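You operate a simulated robot arm through the tools that you are given. There is no shell and no other tool. Be economical: measure what you need, move in short steps, check, and stop when the job is done.

Carry out the task below with a simulated robot arm. There is one attempt and no reset: what you move stays moved.

TASK
Stand the yellow coil spring from the top of the cream bench beside the copper finger. It goes on the side that lies toward x -0.7, y +0.7 (a direction in the base frame), with about 3 cm between them.
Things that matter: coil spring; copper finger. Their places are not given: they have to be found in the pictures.

It is judged by the outcome, as a careful person would: the job done as asked, and still so three seconds after it is handed in. It fails if anything else is knocked over, pushed out of place, dropped, spilled or broken.

THE ROBOT
A 7-joint arm with a two-finger parallel gripper, fixed in place. Base frame: the origin is at the foot of the arm, x ahead of it, y to its left, z up; the work surface is at about z = 0. Lengths are in mm, angles in rad, forces in N, time in s.
With the tool pointing down near the work surface it reaches from about 240 to 620 mm from the base axis. Its first joint turns from -1.152 to 1.152 rad. Payload 2.6 kg.
Tool frame: the origin (TCP) lies between the finger pads and is the grasp point; the fingertips stand 30 mm ahead of it; z points along the fingers, y is the line along which they close. The gripper opens to 94 mm. The fingers are 28 mm wide and 10 mm thick; the gripper's body (50 by 96 mm) begins 55 mm behind the TCP.
Orientation is told as [roll, pitch, yaw] about the base's x, y, z axes, in that order, counted from this pose: with the fingers straight down and closing along the base's y, the tool's x points along the base's -x, its y along +y and its z along -z.

THE INTERFACE
- The arm moves only by the tool servo_tool. Its argument "moves" is a list that holds one entry, the list of rows, each a list of 7 numbers: the shift along the base's x, y, z in cm, then the turn, a rotation vector about the base's x, y, z in degrees, then the gripper command, from -1 (shut) to 1 (fully open), values between in proportion. In form: [[[dx, dy, dz, rx, ry, rz, hand], ...]]. A call has 1 to 20 rows; each row shifts and turns the commanded pose from where the row before left it. A row lasts 0.2 s, in which the tool goes at most 50 mm and 0.15 rad; a call with a longer step from one row to the next is refused whole, and so is a gripper value outside its range. A pose out of reach is approached as far as the arm can. The call stops where the force on the tool passes 40 N (or 10 N more than at its start, if that is more) or the arm is blocked; 0.2 s more then pass. The fingers move at their own pace (about 72 mm/s each) and stop on an object; they squeeze with about 35 N. The grip force told is the motor's: it shows also when the fingers shut on nothing. Time passes only in rows, and 0.2 s behind the last, so rows that do not move let the fingers close. It gives the time, the measured TCP pose, the force on the tool (base axes), the opening and the grip force at its end, in the units of the frame above (readings bear some noise).
- Cameras (640 x 400 px; columns grow to the right, rows downward): "scene" is fixed at [35.1, 429.2, 569.2]; the picture's right is [-0.79, -0.62, 0.00], its down [-0.32, 0.41, -0.86] and it looks along [0.53, -0.67, -0.52] (base axes); focal length 351 px, centre (320, 200). "wrist" rides on the gripper at [-37, 0, -58] in the tool frame; the picture's right is [0.00, -1.00, 0.00], its down [0.97, 0.00, -0.24] and it looks along [0.24, 0.00, 0.97] (tool axes); focal length 218 px, centre (320, 200).
- grab_frame(camera): a new picture of that camera. No time passes.
- point_at(camera, pixels): for up to 12 pixels [column, row] of the newest picture of that camera ("zoom" is the newest enlarged one), the place [x, y, z] in the base frame of the surface seen there, good to about 3 mm. No time passes.
- enlarge(camera, box): a new picture of the part [left, top, right, bottom] of that camera's present view, enlarged. No time passes.
- sign_off(): hands the job in; it is judged then, once.

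Work in short steps. Measure before you move; look again where a grasp or a placing could have gone wrong, and mend it. You have 60 turns and 20 pictures in all, the two below and enlarged ones among them. Open the gripper and draw the arm clear of the work before you hand the job in, unless the task says otherwise; then end with one line.

The tools are called after "Request:" as a command line: name --argument value ..., lists and objects as JSON in quotes. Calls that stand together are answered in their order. servo_tool: Moves the arm, as the interface text tells. Its arguments: {"type":"object","properties":{"moves":{"type":"array"}},"required":["moves"]} The other tools are called the same way: grab_frame (camera) takes a picture; point_at (camera, pixels) gives the place of the surface under pixels of a picture; enlarge (camera, box) takes an enlarged picture of a part of a camera's view; sign_off () hands the job in.

At the start:

```text
clock: 0.0
tool_pos: [353.5, -253.4, 257.7]
orientation: [0.001, 0.002, -0.001]
force: [0.6, 0.2, 0.5]
gripper_width: 93.9
grasp_force: 0.0
```

scene: 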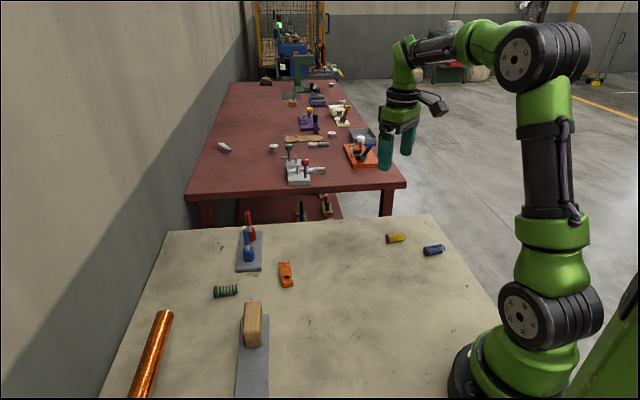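
wrist: 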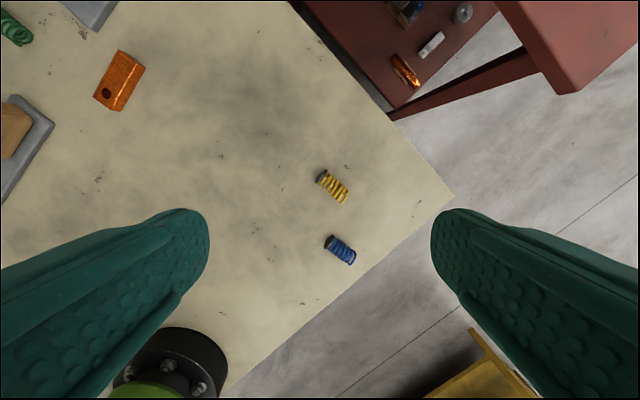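

The yellow spring shows at scene (396,238) and an orange-copper block at (286,274). I enlarge both to tell what they are.

Request:
enlarge --camera "scene" --box '[200, 205, 460, 367]'

Request:
enlarge --camera "wrist" --box '[270, 140, 400, 290]'

```text
2.46 times, centred on (330, 286) of scene
```

zoom: 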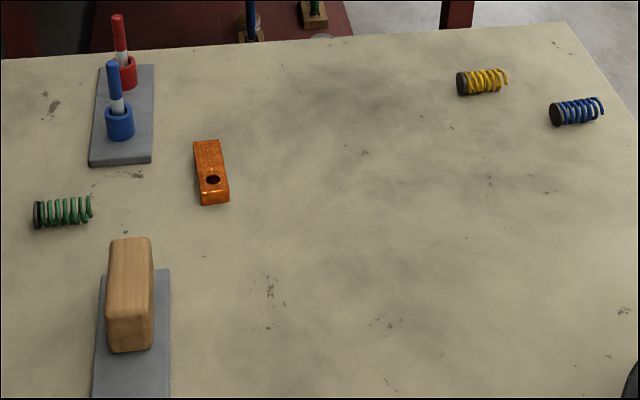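

```text
2.67 times, centred on (335, 215) of wrist
```

zoom: 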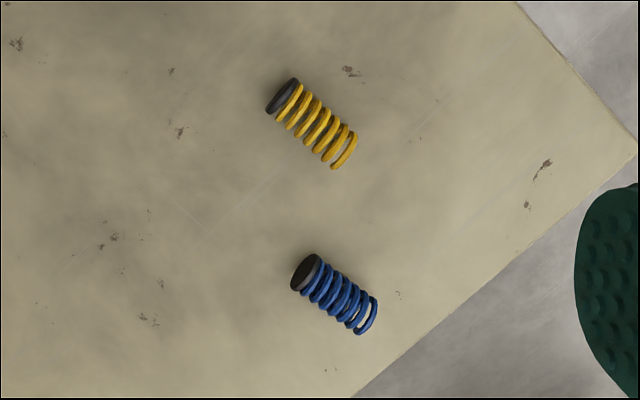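

The copper finger is the block with a hole. The yellow spring lies on its side with a black cap on one end. I measure its ends, its sides and the block's corners.

Request:
point_at --camera "zoom" --pixels '[[282, 95], [292, 103], [318, 127], [342, 150], [350, 145], [322, 108], [290, 130], [306, 278], [335, 292], [366, 318], [250, 130], [380, 180]]'

Request:
point_at --camera "wrist" --pixels '[[118, 52], [142, 67], [122, 108], [96, 95], [120, 80], [15, 30], [85, 10], [20, 125], [160, 110]]'

Request:
point_at --camera "scene" --pixels '[[281, 264], [289, 263], [282, 286], [292, 285], [287, 272], [388, 239], [396, 237], [404, 236], [215, 292], [226, 290], [237, 289], [252, 310]]'

```text
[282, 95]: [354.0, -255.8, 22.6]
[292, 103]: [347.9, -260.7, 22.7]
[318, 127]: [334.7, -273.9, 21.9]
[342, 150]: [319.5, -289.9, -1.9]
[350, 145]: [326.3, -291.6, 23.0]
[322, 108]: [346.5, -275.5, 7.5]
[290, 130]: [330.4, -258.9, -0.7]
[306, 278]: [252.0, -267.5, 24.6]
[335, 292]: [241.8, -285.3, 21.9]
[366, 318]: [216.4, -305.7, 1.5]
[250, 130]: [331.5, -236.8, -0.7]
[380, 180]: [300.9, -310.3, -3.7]
```

```text
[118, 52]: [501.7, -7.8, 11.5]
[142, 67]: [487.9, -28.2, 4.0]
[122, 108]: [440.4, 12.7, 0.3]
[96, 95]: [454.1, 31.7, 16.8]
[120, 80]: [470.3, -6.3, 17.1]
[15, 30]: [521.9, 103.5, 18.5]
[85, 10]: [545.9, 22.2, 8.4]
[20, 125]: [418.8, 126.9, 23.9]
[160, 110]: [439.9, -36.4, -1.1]
```

```text
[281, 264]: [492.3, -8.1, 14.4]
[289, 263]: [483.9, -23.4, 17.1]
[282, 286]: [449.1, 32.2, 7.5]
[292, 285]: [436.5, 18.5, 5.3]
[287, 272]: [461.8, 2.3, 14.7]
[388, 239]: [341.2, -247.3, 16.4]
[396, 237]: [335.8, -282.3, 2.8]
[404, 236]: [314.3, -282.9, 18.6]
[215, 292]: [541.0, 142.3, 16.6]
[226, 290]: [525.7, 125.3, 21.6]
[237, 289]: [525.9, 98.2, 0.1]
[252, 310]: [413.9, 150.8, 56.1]
```

The spring's cap end points roughly along (0.66, 0.75). I plan to grip it across its diameter at yaw −131°. At the target I'll swing back to about yaw 0 and tilt the tool outward, so the spring stands on its cap. First I turn the tool at this height.

Request:
servo_tool --moves '[[[0, 0, 0, 0, 0, -8.2, 1], [0, 0, 0, 0, 0, -8.2, 1], [0, 0, 0, 0, 0, -8.2, 1], [0, 0, 0, 0, 0, -8.2, 1], [0, 0, 0, 0, 0, -8.2, 1], [0, 0, 0, 0, 0, -8.2, 1], [0, 0, 0, 0, 0, -8.2, 1], [0, 0, 0, 0, 0, -8.2, 1], [0, 0, 0, 0, 0, -8.2, 1], [0, 0, 0, 0, 0, -8.2, 1], [0, 0, 0, 0, 0, -8.2, 1], [0, 0, 0, 0, 0, -8.2, 1], [0, 0, 0, 0, 0, -8.2, 1], [0, 0, 0, 0, 0, -8.2, 1], [0, 0, 0, 0, 0, -8.2, 1], [0, 0, 0, 0, 0, -8.2, 1]]]'

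```text
clock: 3.4
tool_pos: [354.0, -254.1, 258.1]
orientation: [0.002, -0.001, -2.293]
force: [1.1, 0.0, 1.1]
gripper_width: 94.0
grasp_force: 0.0
```

Yaw −131° is reached. Next I move above the spring and lower the tool for a closer look.

Request:
servo_tool --moves '[[[-0.9, -1.0, -3, 0, 0, 0, 1], [-0.8, -1.0, -3, 0, 0, 0, 1], [0, 0, -3, 0, 0, 0, 1], [0, 0, -3, 0, 0, 0, 1]]]'

Request:
grab_frame --camera "wrist"

```text
clock: 4.4
tool_pos: [337.5, -273.4, 138.9]
orientation: [0.0, -0.001, -2.291]
force: [-0.8, -0.2, 0.8]
gripper_width: 94.0
grasp_force: 0.1
```

```text
15 pictures are left
```

wrist: 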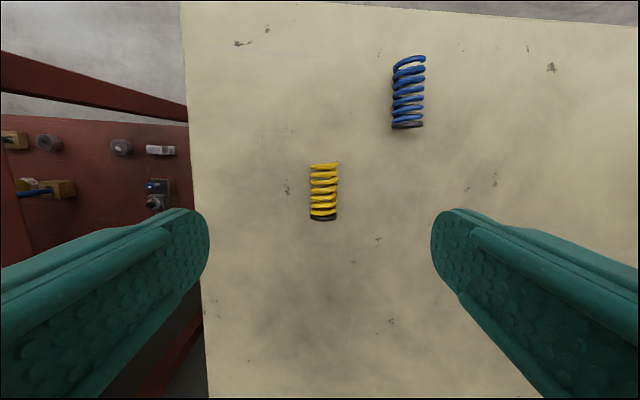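

The spring is vertical in the picture, with its cap at the bottom (323,217). I measure it.

Request:
point_at --camera "wrist" --pixels '[[323, 214], [323, 219], [323, 205], [323, 196], [323, 181], [324, 165], [312, 215], [335, 215], [311, 199], [337, 199], [290, 190], [360, 190]]'

Request:
enlarge --camera "wrist" --box '[280, 150, 368, 230]'

```text
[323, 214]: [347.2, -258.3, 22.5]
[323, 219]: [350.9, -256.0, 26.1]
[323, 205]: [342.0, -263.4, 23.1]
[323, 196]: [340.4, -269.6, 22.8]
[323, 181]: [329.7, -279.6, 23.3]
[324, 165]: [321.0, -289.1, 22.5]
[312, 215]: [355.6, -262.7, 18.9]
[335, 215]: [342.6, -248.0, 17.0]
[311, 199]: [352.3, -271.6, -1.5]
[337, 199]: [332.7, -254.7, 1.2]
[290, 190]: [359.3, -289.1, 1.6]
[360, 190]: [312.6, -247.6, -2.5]
```

```text
5.00 times, centred on (324, 190) of wrist
```

zoom: 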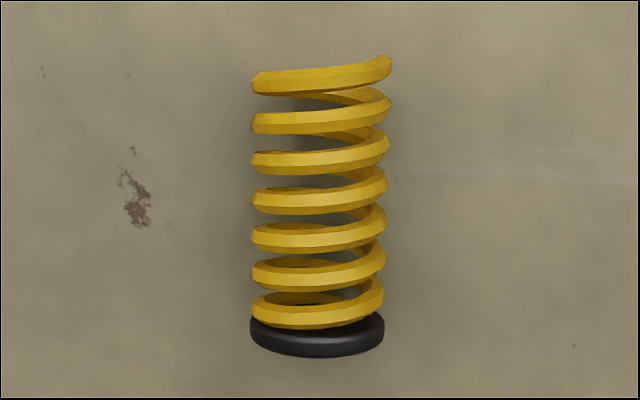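

The spring is about 46 mm long and 23 mm in diameter, with its axis along (0.66, 0.75). I tilt the tool 20° toward the cap end, narrow the opening and go down to z≈60.

Request:
servo_tool --moves '[[[-0.32, -0.25, -2.63, 5.01, -4.4, 0, 0.4], [-0.32, -0.25, -2.63, 5.01, -4.4, 0, 0.4], [-0.31, -0.25, -2.63, 5.01, -4.4, 0, 0.4]]]'

Request:
grab_frame --camera "wrist"

```text
clock: 5.2
tool_pos: [327.1, -281.6, 59.2]
orientation: [0.001, 0.35, -2.288]
force: [-0.4, 0.0, 0.3]
gripper_width: 65.6
grasp_force: 0.0
```

```text
13 pictures are left
```

wrist: 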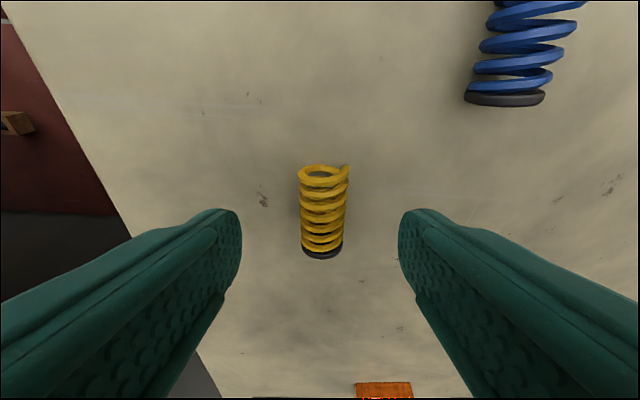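

The spring is centred between the fingers. I go down to the grasp height in small steps.

Request:
servo_tool --moves '[[[0, 0, -1.0, 0, 0, 0, 0.4], [0, 0, -0.9, 0, 0, 0, 0.4], [0.05, 0.05, -0.65, 0, 0, 0, 0.4]]]'

Request:
enlarge --camera "scene" --box '[340, 190, 460, 265]'

```text
clock: 6.0
tool_pos: [329.4, -281.9, 33.8]
orientation: [0.001, 0.348, -2.29]
force: [0.0, -0.2, 0.4]
gripper_width: 65.7
grasp_force: 0.1
```

```text
5.33 times, centred on (400, 228) of scene
```

zoom: 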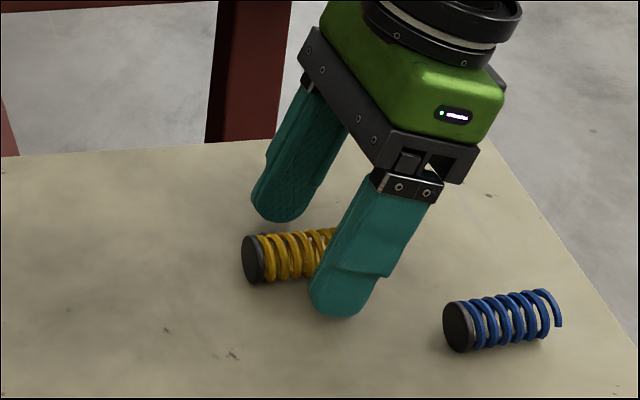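

The fingers stand on both sides of the spring and nothing is touching. I close the gripper.

Request:
servo_tool --moves '[[[0, 0, 0, 0, 0, 0, -0.3], [0, 0, 0, 0, 0, 0, -1], [0, 0, 0, 0, 0, 0, -1], [0, 0, 0, 0, 0, 0, -1]]]'

```text
clock: 7.0
tool_pos: [328.2, -281.1, 34.1]
orientation: [-0.001, 0.349, -2.293]
force: [-0.3, 0.2, -0.2]
gripper_width: 22.6
grasp_force: 34.8
```

It grips at 22.6 mm, which matches the spring. I lift it straight up and check.

Request:
servo_tool --moves '[[[0, 0, 1, 0, 0, 0, -1], [0, 0, 2.5, 0, 0, 0, -1], [0, 0, 3, 0, 0, 0, -1], [0, 0, 3, 0, 0, 0, -1], [0, 0, 3, 0, 0, 0, -1], [0, 0, 3, 0, 0, 0, -1]]]'

Request:
grab_frame --camera "wrist"

```text
clock: 8.4
tool_pos: [326.6, -282.5, 189.4]
orientation: [0.0, 0.35, -2.291]
force: [-0.4, -0.2, -0.8]
gripper_width: 0.0
grasp_force: 33.2
```

```text
11 pictures are left
```

wrist: 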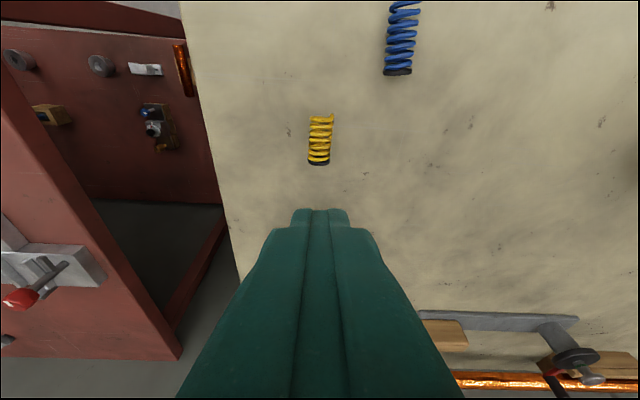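

The opening reads 0, so the spring slipped from the tips and is back on the bench at wrist (320,138). The grip was too shallow. I measure it again and will grasp deeper with less tilt.

Request:
enlarge --camera "wrist" --box '[280, 100, 360, 180]'

Request:
point_at --camera "wrist" --pixels '[[319, 162], [319, 154], [320, 145], [321, 137], [321, 128], [322, 119], [309, 160], [331, 160]]'

```text
5.00 times, centred on (320, 140) of wrist
```

zoom: 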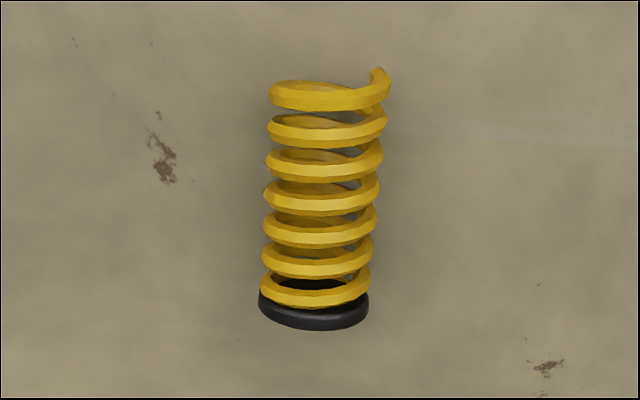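

```text
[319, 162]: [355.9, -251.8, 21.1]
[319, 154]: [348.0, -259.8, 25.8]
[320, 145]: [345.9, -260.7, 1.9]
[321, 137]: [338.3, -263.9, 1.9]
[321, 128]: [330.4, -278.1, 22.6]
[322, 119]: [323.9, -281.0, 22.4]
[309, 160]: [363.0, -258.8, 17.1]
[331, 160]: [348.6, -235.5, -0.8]
```

The spring moved about 3 mm and turned roughly 3.5°. I open, align with it, reduce the tilt to 10° and hover at z≈70.

Request:
servo_tool --moves '[[[0, 0, 0, 0, 0, -3.5, 0.4], [0.2, 0.2, -2, -3.6, 3.5, 0, 0.4], [0.2, 0.24, -2.5, -3.6, 3.5, 0, 0.4], [0.2, 0.24, -2.5, 0, 0, 0, 0.4], [0.21, 0.24, -2.5, 0, 0, 0, 0.4], [0, 0, -2.4, 0, 0, 0, 0.4]]]'

Request:
grab_frame --camera "wrist"

```text
clock: 9.8
tool_pos: [335.5, -272.5, 70.2]
orientation: [0.001, 0.175, -2.351]
force: [0.6, -0.4, -0.6]
gripper_width: 65.8
grasp_force: 0.1
```

```text
9 pictures are left
```

wrist: 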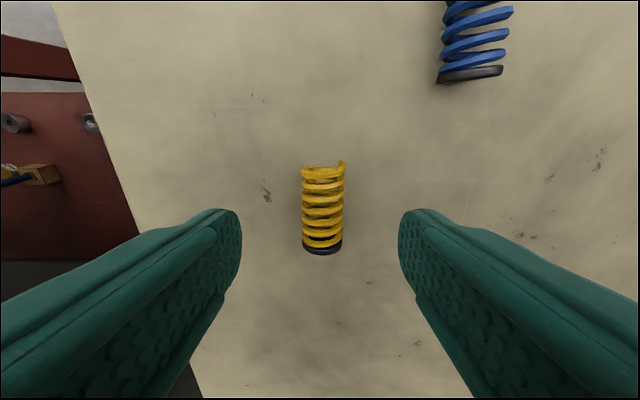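

It is centred (column 322), with the grasp point slightly toward the free end. I go down slowly to z≈31.

Request:
servo_tool --moves '[[[0, 0, -1.5, 0, 0, 0, 0.4], [0, 0, -1.3, 0, 0, 0, 0.4], [0, 0, -0.6, 0, 0, 0, 0.4], [0, 0, -0.3, 0, 0, 0, 0.4], [0, 0, -0.2, 0, 0, 0, 0.4]]]'

```text
clock: 11.0
tool_pos: [336.2, -272.7, 32.0]
orientation: [0.004, 0.174, -2.351]
force: [-1.4, 1.6, 9.3]
gripper_width: 66.5
grasp_force: 0.6
```

A light contact of 9 N shows the tips are on the bench. I ease up 0.5 mm, close, then lift a little and slowly.

Request:
servo_tool --moves '[[[0, 0, 0.07, 0, 0, 0, 0.4], [0, 0, 0, 0, 0, 0, -0.3], [0, 0, 0, 0, 0, 0, -1], [0, 0, 0, 0, 0, 0, -1], [0, 0, 0, 0, 0, 0, -1]]]'

Request:
servo_tool --moves '[[[0, 0, 0.2, 0, 0, 0, -1], [0, 0, 0.3, 0, 0, 0, -1], [0, 0, 0.5, 0, 0, 0, -1], [0, 0, 0.5, 0, 0, 0, -1], [0, 0, 0, 0, 0, 0, -1]]]'

```text
clock: 12.2
tool_pos: [335.5, -271.9, 31.7]
orientation: [0.003, 0.175, -2.35]
force: [0.2, -0.5, 2.6]
gripper_width: 22.6
grasp_force: 35.2
```

```text
clock: 13.4
tool_pos: [335.7, -272.3, 46.8]
orientation: [0.002, 0.174, -2.35]
force: [-0.3, 0.4, -0.3]
gripper_width: 22.5
grasp_force: 35.0
```

Held at 22.5 mm after 15 mm of lift. I continue upward gently.

Request:
servo_tool --moves '[[[0, 0, 1, 0, 0, 0, -1], [0, 0, 1, 0, 0, 0, -1], [0, 0, 1.5, 0, 0, 0, -1], [0, 0, 1.5, 0, 0, 0, -1], [0, 0, 1.5, 0, 0, 0, -1], [0, 0, 1.5, 0, 0, 0, -1], [0, 0, 1.5, 0, 0, 0, -1], [0, 0, 1.5, 0, 0, 0, -1], [0, 0, 1.5, 0, 0, 0, -1], [0, 0, 1.5, 0, 0, 0, -1]]]'

Request:
grab_frame --camera "wrist"

```text
clock: 15.6
tool_pos: [335.7, -272.1, 187.6]
orientation: [0.001, 0.175, -2.35]
force: [0.4, -0.8, -0.1]
gripper_width: 22.3
grasp_force: 34.8
```

```text
8 pictures are left
```

wrist: 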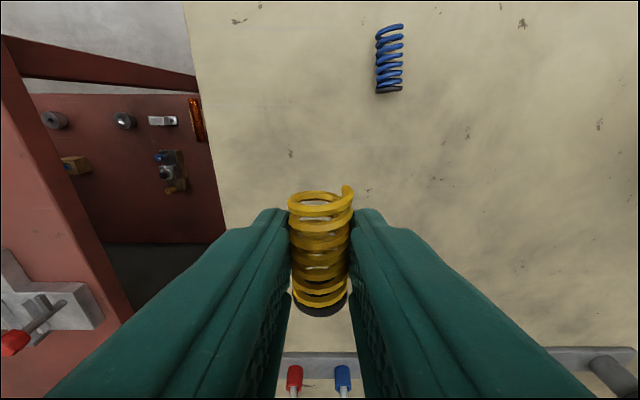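

The spring is held firmly, cap at the bottom of the picture. I swing to the target side, turning the tool back to yaw ≈ 0 at this height.

Request:
servo_tool --moves '[[[0, 2, 0, 0, 0, 8.4, -1], [0, 2, 0, 0, 0, 8.4, -1], [0, 2, 0, 0, 0, 8.4, -1], [0, 2, 0, 0, 0, 8.4, -1], [0, 2, 0, 0, 0, 8.4, -1], [0, 2, 0, 0, 0, 8.4, -1], [0, 2, 0, 0, 0, 8.4, -1], [0, 2, 0, 0, 0, 8.4, -1], [0, 2, 0, 0, 0, 8.4, -1], [0, 2, 0, 0, 0, 8.4, -1], [0, 2, 0, 0, 0, 8.4, -1], [0, 2, 0, 0, 0, 8.4, -1], [0, 2, 0, 0, 0, 8.4, -1], [0, 2, 0, 0, 0, 8.4, -1], [0, 2, 0, 0, 0, 8.4, -1], [0, 2, 0, 0, 0, 8.4, -1]]]'

Request:
grab_frame --camera "wrist"

```text
clock: 19.0
tool_pos: [335.5, 47.7, 186.9]
orientation: [0.001, 0.174, -0.003]
force: [-0.3, 0.5, -0.7]
gripper_width: 22.4
grasp_force: 35.0
```

```text
7 pictures are left
```

wrist: 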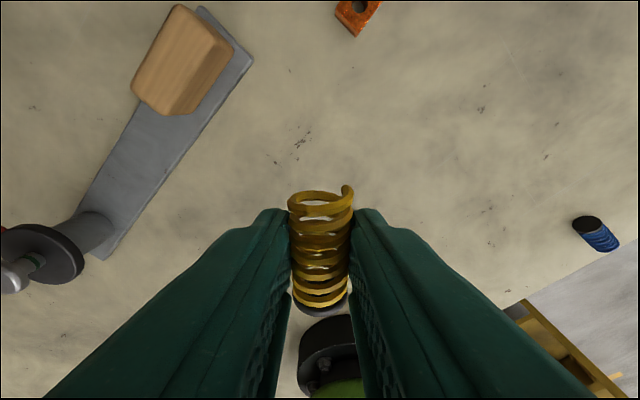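

Yaw is 0 and the spring is still held. I measure the near end of the copper block and the obstacles (wooden block, slate, knob).

Request:
point_at --camera "wrist" --pixels '[[337, 10], [346, 24], [357, 34], [368, 22], [335, 25], [250, 60], [215, 60], [170, 112], [100, 255], [60, 250], [30, 240], [15, 280]]'

Request:
enlarge --camera "wrist" --box '[310, 0, 406, 60]'

```text
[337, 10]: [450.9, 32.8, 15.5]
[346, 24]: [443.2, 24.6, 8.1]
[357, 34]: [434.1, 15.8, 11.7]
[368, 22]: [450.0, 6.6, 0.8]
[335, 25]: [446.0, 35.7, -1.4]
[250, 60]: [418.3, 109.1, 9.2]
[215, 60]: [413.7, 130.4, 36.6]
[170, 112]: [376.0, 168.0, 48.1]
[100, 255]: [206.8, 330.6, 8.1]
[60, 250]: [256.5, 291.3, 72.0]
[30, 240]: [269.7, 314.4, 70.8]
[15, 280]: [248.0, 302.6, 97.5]
```

```text
6.67 times, centred on (358, 30) of wrist
```

zoom: 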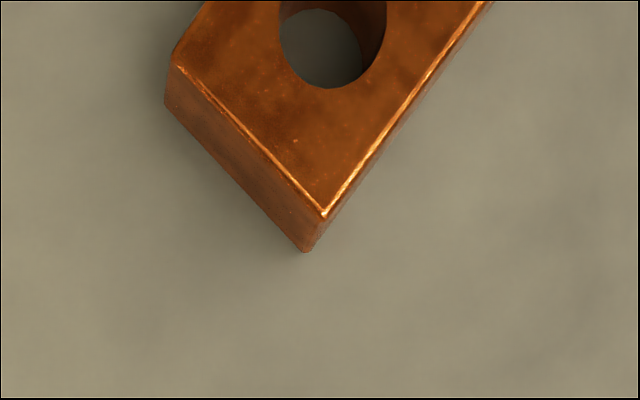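

The end face is centred at about (442.5, 24.5), so the spring should stand at about (413, 54). I tilt the tool outward at this height, checking that the arm follows.

Request:
servo_tool --moves '[[[0.52, 0.06, 0, 0, -8.2, 0, -1], [0.52, 0.06, 0, 0, -8.2, 0, -1], [0.52, 0.06, 0, 0, -8.2, 0, -1], [0.52, 0.06, 0, 0, -8.2, 0, -1], [0.52, 0.06, 0, 0, -8.2, 0, -1], [0.52, 0.06, 0, 0, -8.2, 0, -1], [0.52, 0.06, 0, 0, -8.2, 0, -1], [0.52, 0.06, 0, 0, -8.2, 0, -1], [0.52, 0.06, 0, 0, -8.2, 0, -1], [0.52, 0.06, 0, 0, -8.1, 0, -1], [0.52, 0.03, 0, 0, -8.1, 0, -1]]]'

Request:
grab_frame --camera "scene"

```text
clock: 21.4
tool_pos: [398.8, 47.4, 192.2]
orientation: [-0.036, -1.165, -0.008]
force: [-0.9, 0.5, -0.7]
gripper_width: 22.4
grasp_force: 35.3
out of reach, approached as far as the arm can: row 7, 8, 10, 11
```

```text
5 pictures are left
```

scene: 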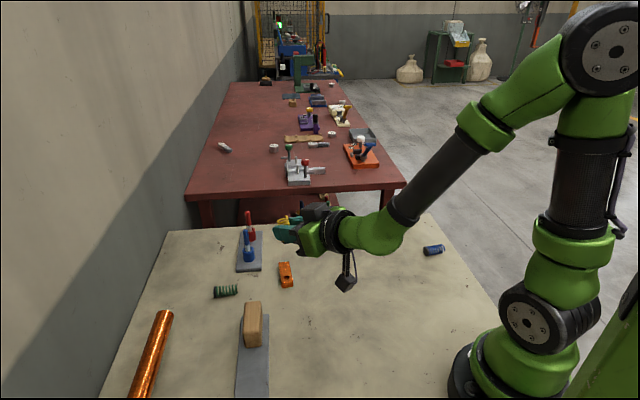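

The arm reached only a 67° tilt, leaving the spring about 13° off upright. Something hangs under the wrist near (346,283), so I measure how low it sits.

Request:
point_at --camera "scene" --pixels '[[346, 283], [346, 277], [351, 265], [347, 290], [340, 230], [310, 240], [280, 235], [375, 240], [325, 250]]'

Request:
enlarge --camera "scene" --box '[250, 190, 410, 300]'

```text
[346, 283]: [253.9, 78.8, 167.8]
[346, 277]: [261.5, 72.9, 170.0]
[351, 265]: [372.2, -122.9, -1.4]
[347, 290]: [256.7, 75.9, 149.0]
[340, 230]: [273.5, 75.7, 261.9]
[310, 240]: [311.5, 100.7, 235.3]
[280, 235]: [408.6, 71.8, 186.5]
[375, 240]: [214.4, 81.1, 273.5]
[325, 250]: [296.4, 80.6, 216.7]
```

```text
3.64 times, centred on (330, 245) of scene
```

zoom: 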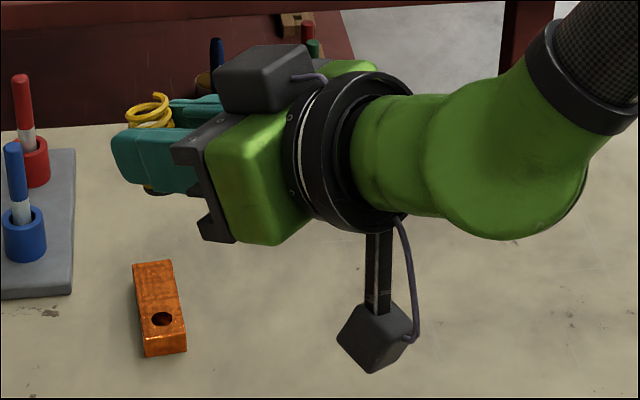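

The hanging box on the wrist limits a low placing to about 60° of tilt. A 20° lean at release is still inside the spring's tipping limit (about 27°), and I can drag it upright first. I back off to 60° and see what pose results.

Request:
servo_tool --moves '[[[0, 0, 0, 0, 7, 0, -1], [0, 0, 0, 0, 0, 0, -1]]]'

```text
clock: 22.0
tool_pos: [401.5, 47.5, 191.3]
orientation: [-0.042, -1.042, -0.005]
force: [0.1, -0.5, -0.3]
gripper_width: 22.4
grasp_force: 35.6
```

Tilt is 59.7°. I correct the small roll and the sideways offset, and go down part way.

Request:
servo_tool --moves '[[[-0.2, 0.3, -1, 0.6, 0, 1.04, -1], [-0.2, 0.35, -1, 0.6, 0, 1.04, -1], [-0.2, 0, -2, 0, 0, 0, -1], [0, 0, -2, 0, 0, 0, -1], [0, 0, -2, 0, 0, 0, -1], [0, 0, 0, 0, 0, 0, -1]]]'

```text
clock: 23.4
tool_pos: [396.4, 55.4, 121.6]
orientation: [-0.009, -1.038, 0.007]
force: [-0.3, 0.4, 0.3]
gripper_width: 22.1
grasp_force: 34.6
out of reach, approached as far as the arm can: row 5
```

The arm is limited this low when it points straight outward. I turn the tool to yaw 60°, which puts the wrist further from the base, then continue. The spring stays near (413, 54).

Request:
servo_tool --moves '[[[0, 0, 1, 0, 0, 0, -1], [0.1, -0.24, 1, 0, 0, 8.5, -1], [0.1, -0.24, 0, 0, 0, 8.5, -1], [0.1, -0.24, 0, 0, 0, 8.5, -1], [0.1, -0.24, 0, 0, 0, 8.5, -1], [0.1, -0.24, 0, 0, 0, 8.5, -1], [0.1, -0.24, 0, 0, 0, 8.5, -1], [0.16, -0.24, 0, 0, 0, 8.5, -1], [0, 0, -1.5, 0, 0, 0, -1], [0, 0, -1.5, 0, 0, 0, -1], [0, 0, -1.5, 0, 0, 0, -1], [0, 0, 0, 0, 0, 0, -1]]]'

```text
clock: 26.0
tool_pos: [444.5, 100.2, 83.4]
orientation: [0.0, -1.045, 1.033]
force: [0.4, 0.3, -0.3]
gripper_width: 22.7
grasp_force: 34.9
out of reach, approached as far as the arm can: row 3, 4, 5, 6, 7
```

The pose was clipped along the way and ended at (444, 100), close to the wooden block. No force showed. I go straight up first, then move to above the target.

Request:
servo_tool --moves '[[[0, 0, 2, 0, 0, 0, -1], [0, 0, 2, 0, 0, 0, -1], [0, 0, 1.6, 0, 0, 0, -1], [-1, -1.5, 0, 0, 0, 0, -1], [-1, -1.5, 0, 0, 0, 0, -1], [-1, -1.5, 0, 0, 0, 0, -1], [-1, -1.6, 0, 0, 0, 0, -1], [0, 0, 0, 0, 0, 0, -1]]]'

Request:
grab_frame --camera "scene"

```text
clock: 27.8
tool_pos: [404.7, 40.6, 140.0]
orientation: [0.001, -1.045, 1.032]
force: [0.1, 0.7, -0.8]
gripper_width: 22.3
grasp_force: 34.5
```

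```text
3 pictures are left
```

scene: 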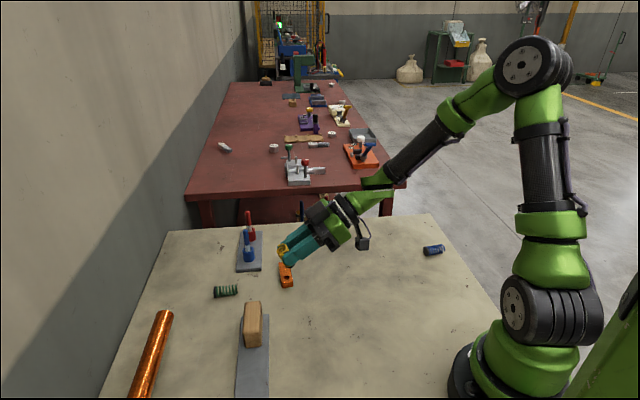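

Now above the target, with nothing disturbed. I go down to z≈50.

Request:
servo_tool --moves '[[[0, -0.2, -1.5, 0, 0, 0, -1], [0, 0, -1.5, 0, 0, 0, -1], [0, 0, -1.5, 0, 0, 0, -1], [0, 0, -1.5, 0, 0, 0, -1], [0, 0, -1.5, 0, 0, 0, -1], [0, 0, -1.5, 0, 0, 0, -1], [0, 0, 0, 0, 0, 0, -1]]]'

```text
clock: 29.4
tool_pos: [404.6, 38.0, 50.4]
orientation: [0.003, -1.043, 1.033]
force: [-0.4, 0.2, -0.1]
gripper_width: 22.4
grasp_force: 34.6
```

Request:
enlarge --camera "scene" --box '[240, 220, 380, 310]'

```text
4.44 times, centred on (310, 265) of scene
```

zoom: 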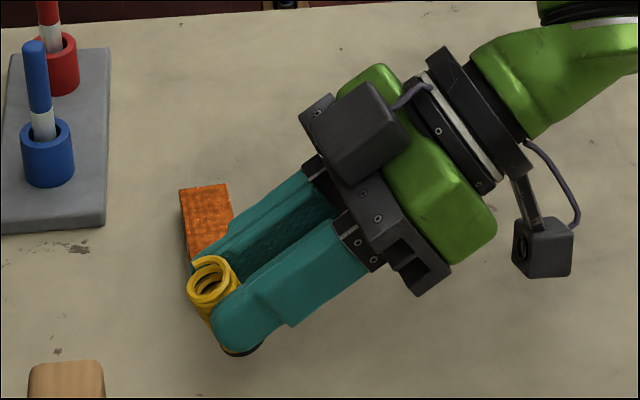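

The spring leans about 20° as expected, with its cap low and clear of the block. I lower it in small steps until contact.

Request:
servo_tool --moves '[[[0, 0, -0.4, 0, 0, 0, -1], [0, 0, -0.3, 0, 0, 0, -1], [0, 0, -0.2, 0, 0, 0, -1], [0, 0, -0.1, 0, 0, 0, -1], [0, 0, 0, 0, 0, 0, -1]]]'

```text
clock: 30.6
tool_pos: [405.2, 37.7, 40.3]
orientation: [-0.002, -1.044, 1.033]
force: [-0.5, 0.3, 0.8]
gripper_width: 22.7
grasp_force: 35.1
```

Request:
servo_tool --moves '[[[0, 0, -0.1, 0, 0, 0, -1], [0, 0, -0.1, 0, 0, 0, -1], [0, 0, 0, 0, 0, 0, -1]]]'

```text
clock: 31.4
tool_pos: [405.5, 37.7, 38.6]
orientation: [-0.002, -1.042, 1.032]
force: [0.6, 0.4, 1.6]
gripper_width: 22.3
grasp_force: 35.6
```

Request:
servo_tool --moves '[[[0, 0, -0.1, 0, 0, 0, -1], [0, 0, -0.1, 0, 0, 0, -1], [0, 0, 0, 0, 0, 0, -1]]]'

```text
clock: 32.2
tool_pos: [404.3, 37.1, 35.1]
orientation: [0.001, -1.043, 1.035]
force: [0.1, 0.3, 1.9]
gripper_width: 22.5
grasp_force: 34.9
```

Request:
servo_tool --moves '[[[0, 0, -0.1, 0, 0, 0, -1], [0, 0, -0.1, 0, 0, 0, -1], [0, 0, 0, 0, 0, 0, -1]]]'

```text
clock: 33.0
tool_pos: [405.4, 37.8, 35.2]
orientation: [0.0, -1.043, 1.036]
force: [-1.0, -1.7, 3.5]
gripper_width: 22.5
grasp_force: 35.5
```

Contact is at z≈35. Rolling upright about the cap's edge would set the spring at about (409.5, 44.7). So I lift 3 mm, shift about 1 cm along the pointing direction and touch down again.

Request:
servo_tool --moves '[[[0, 0, 0.5, 0, 0, 0, -1], [0.2, 0.5, 0, 0, 0, 0, -1], [0.2, 0.5, 0, 0, 0, 0, -1], [0, 0, -0.3, 0, 0, 0, -1], [0, 0, -0.2, 0, 0, 0, -1], [0, 0, 0, 0, 0, 0, -1]]]'

```text
clock: 34.4
tool_pos: [408.7, 48.8, 33.7]
orientation: [0.0, -1.045, 1.035]
force: [-0.9, -0.8, 3.6]
gripper_width: 22.2
grasp_force: 35.2
```

Touching again. I drag gently backward (toward the gripper's body) with slight downward pressure, so the cap lags and the spring turns upright in the grip.

Request:
servo_tool --moves '[[[0, 0, -0.1, 0, 0, 0, -1], [-0.1, -0.17, -0.05, 0, 0, 0, -1], [-0.1, -0.17, -0.05, 0, 0, 0, -1], [-0.1, -0.17, -0.03, 0, 0, 0, -1], [0, 0, 0, 0, 0, 0, -1]]]'

Request:
enlarge --camera "scene" --box '[250, 240, 330, 300]'

```text
clock: 35.4
tool_pos: [406.2, 46.1, 35.2]
orientation: [-0.008, -1.048, 1.051]
force: [0.0, -0.6, 3.6]
gripper_width: 22.3
grasp_force: 34.9
stopped in row 5: the force on the tool passed its limit (the readings are from after the stop); the commanded pose is now the measured one
```

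```text
6.67 times, centred on (290, 270) of scene
```

zoom: 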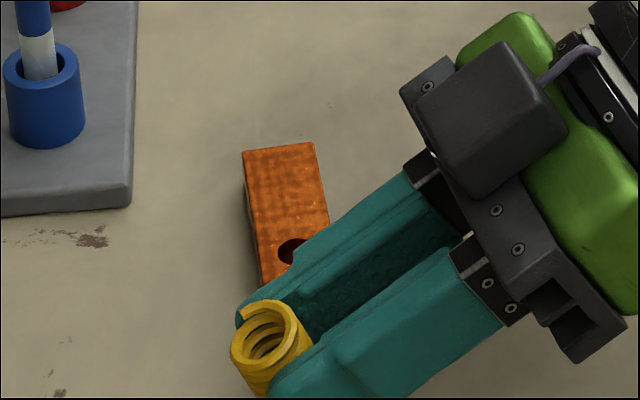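

The force limit tripped briefly. I measure the coil's top ring to see how much it leans.

Request:
point_at --camera "zoom" --pixels '[[236, 350], [252, 368], [300, 335], [292, 312], [262, 303], [242, 318], [240, 385], [250, 392], [245, 370], [268, 372], [258, 385]]'

```text
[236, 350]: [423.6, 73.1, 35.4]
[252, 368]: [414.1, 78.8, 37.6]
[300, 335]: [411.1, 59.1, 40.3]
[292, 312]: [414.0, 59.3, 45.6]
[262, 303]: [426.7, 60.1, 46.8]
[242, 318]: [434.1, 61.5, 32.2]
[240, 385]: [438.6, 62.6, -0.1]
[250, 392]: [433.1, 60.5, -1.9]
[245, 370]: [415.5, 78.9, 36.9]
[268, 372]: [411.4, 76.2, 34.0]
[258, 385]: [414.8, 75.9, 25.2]
```

The spring still leans about 22° and its foot is at about (410, 54), which is where I want it. That lean is within its tipping limit with the cap's edge on the bench. I loosen the fingers by a few millimetres so it settles upright between them.

Request:
servo_tool --moves '[[[0, 0, -0.05, 0, 0, 0, -1], [0, 0, 0, 0, 0, 0, -0.5], [0, 0, 0, 0, 0, 0, -0.46], [0, 0, 0, 0, 0, 0, -0.42], [0, 0, 0, 0, 0, 0, -0.38], [0, 0, 0, 0, 0, 0, -0.34]]]'

```text
clock: 36.8
tool_pos: [407.9, 46.7, 34.3]
orientation: [-0.013, -1.051, 1.053]
force: [-4.9, 1.3, 29.7]
gripper_width: 31.3
grasp_force: 0.1
```

A 30 N upward force with the spring released means the hanging box rests on the bench. I lift 4 mm straight up, then retreat along the tool axis, away from the spring.

Request:
servo_tool --moves '[[[0, 0, 0.2, 0, 0, 0, -0.34], [0, 0, 0.3, 0, 0, 0, -0.3], [0, 0, 0, 0, 0, 0, -0.26], [-0.22, -0.37, 0.25, 0, 0, 0, -0.26], [-0.44, -0.75, 0.5, 0, 0, 0, -0.26], [-0.44, -0.75, 0.5, 0, 0, 0, -0.26]]]'

```text
clock: 38.2
tool_pos: [396.3, 28.2, 51.1]
orientation: [-0.008, -1.048, 1.047]
force: [0.1, -0.8, 0.2]
gripper_width: 34.9
grasp_force: 0.1
```

Request:
servo_tool --moves '[[[-0.44, -0.75, 0.5, 0, 0, 0, -0.26], [-0.44, -0.75, 0.6, 0, 0, 0, -0.26], [-0.44, -0.75, 0.6, 0, 0, 0, -0.26], [-0.6, -1.0, 0.8, 0, 0, 0, -0.26], [-0.6, -1.2, 1.5, 0, 0, 0, -0.26], [-0.6, -1.5, 2, 0, 0, 0, -0.26], [0, -2, 2, 0, 0, 0, 0], [0, -2, 2, 0, 0, 0, 0]]]'

Request:
enlarge --camera "scene" --box '[225, 225, 345, 300]'

```text
clock: 40.0
tool_pos: [363.7, -71.4, 151.8]
orientation: [-0.007, -1.048, 1.049]
force: [0.0, -0.5, 0.1]
gripper_width: 47.0
grasp_force: 0.1
```

```text
5.33 times, centred on (285, 262) of scene
```

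zoom: 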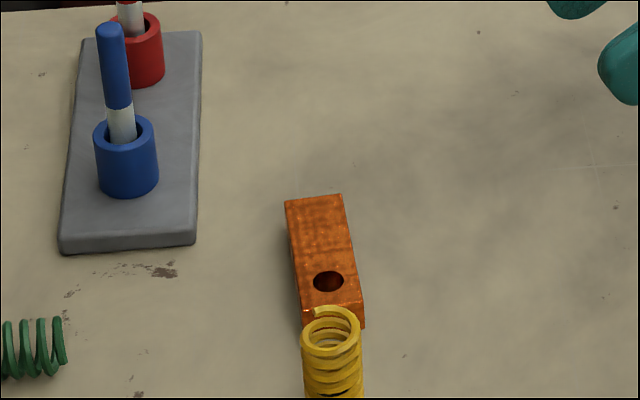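

The spring now stands upright in front of the block's near end. I measure its place and the block's end.

Request:
point_at --camera "zoom" --pixels '[[304, 340], [357, 340], [332, 355], [330, 312], [332, 365], [335, 385], [345, 394], [305, 308], [364, 308], [363, 325], [304, 300], [318, 393]]'

```text
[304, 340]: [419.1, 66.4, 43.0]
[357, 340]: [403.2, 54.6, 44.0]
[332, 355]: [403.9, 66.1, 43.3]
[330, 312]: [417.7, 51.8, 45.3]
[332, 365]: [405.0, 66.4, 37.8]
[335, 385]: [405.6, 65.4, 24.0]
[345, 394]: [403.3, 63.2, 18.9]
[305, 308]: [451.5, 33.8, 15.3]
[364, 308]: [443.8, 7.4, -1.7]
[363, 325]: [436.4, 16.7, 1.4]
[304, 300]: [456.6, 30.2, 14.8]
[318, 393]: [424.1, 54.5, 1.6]
```

The spring is upright: its top ring is level at z≈44 and its centre is at about (411, 60). The gap to the block's end face is about 3.5 cm in the asked direction, and the block has not moved. I raise the arm clear and open the gripper.

Request:
servo_tool --moves '[[[0, -2, 2, 0, 0, 0, 0.5], [0, -2, 2, 0, 0, 0, 1], [0, -2, 2, 0, 0, 0, 1], [0, 0, 0, 0, 0, 0, 1]]]'

Request:
sign_off

```text
clock: 41.0
tool_pos: [363.7, -131.9, 211.1]
orientation: [-0.008, -1.049, 1.05]
force: [0.0, 0.1, 0.0]
gripper_width: 94.0
grasp_force: 0.2
```

```text
The job is handed in.
```

The yellow coil spring stands upright on its cap about 3.5 cm from the end of the copper finger, on the (-0.7, +0.7) side; I saw nothing else moved, though the box under the wrist pressed on the bench once with about 30 N.
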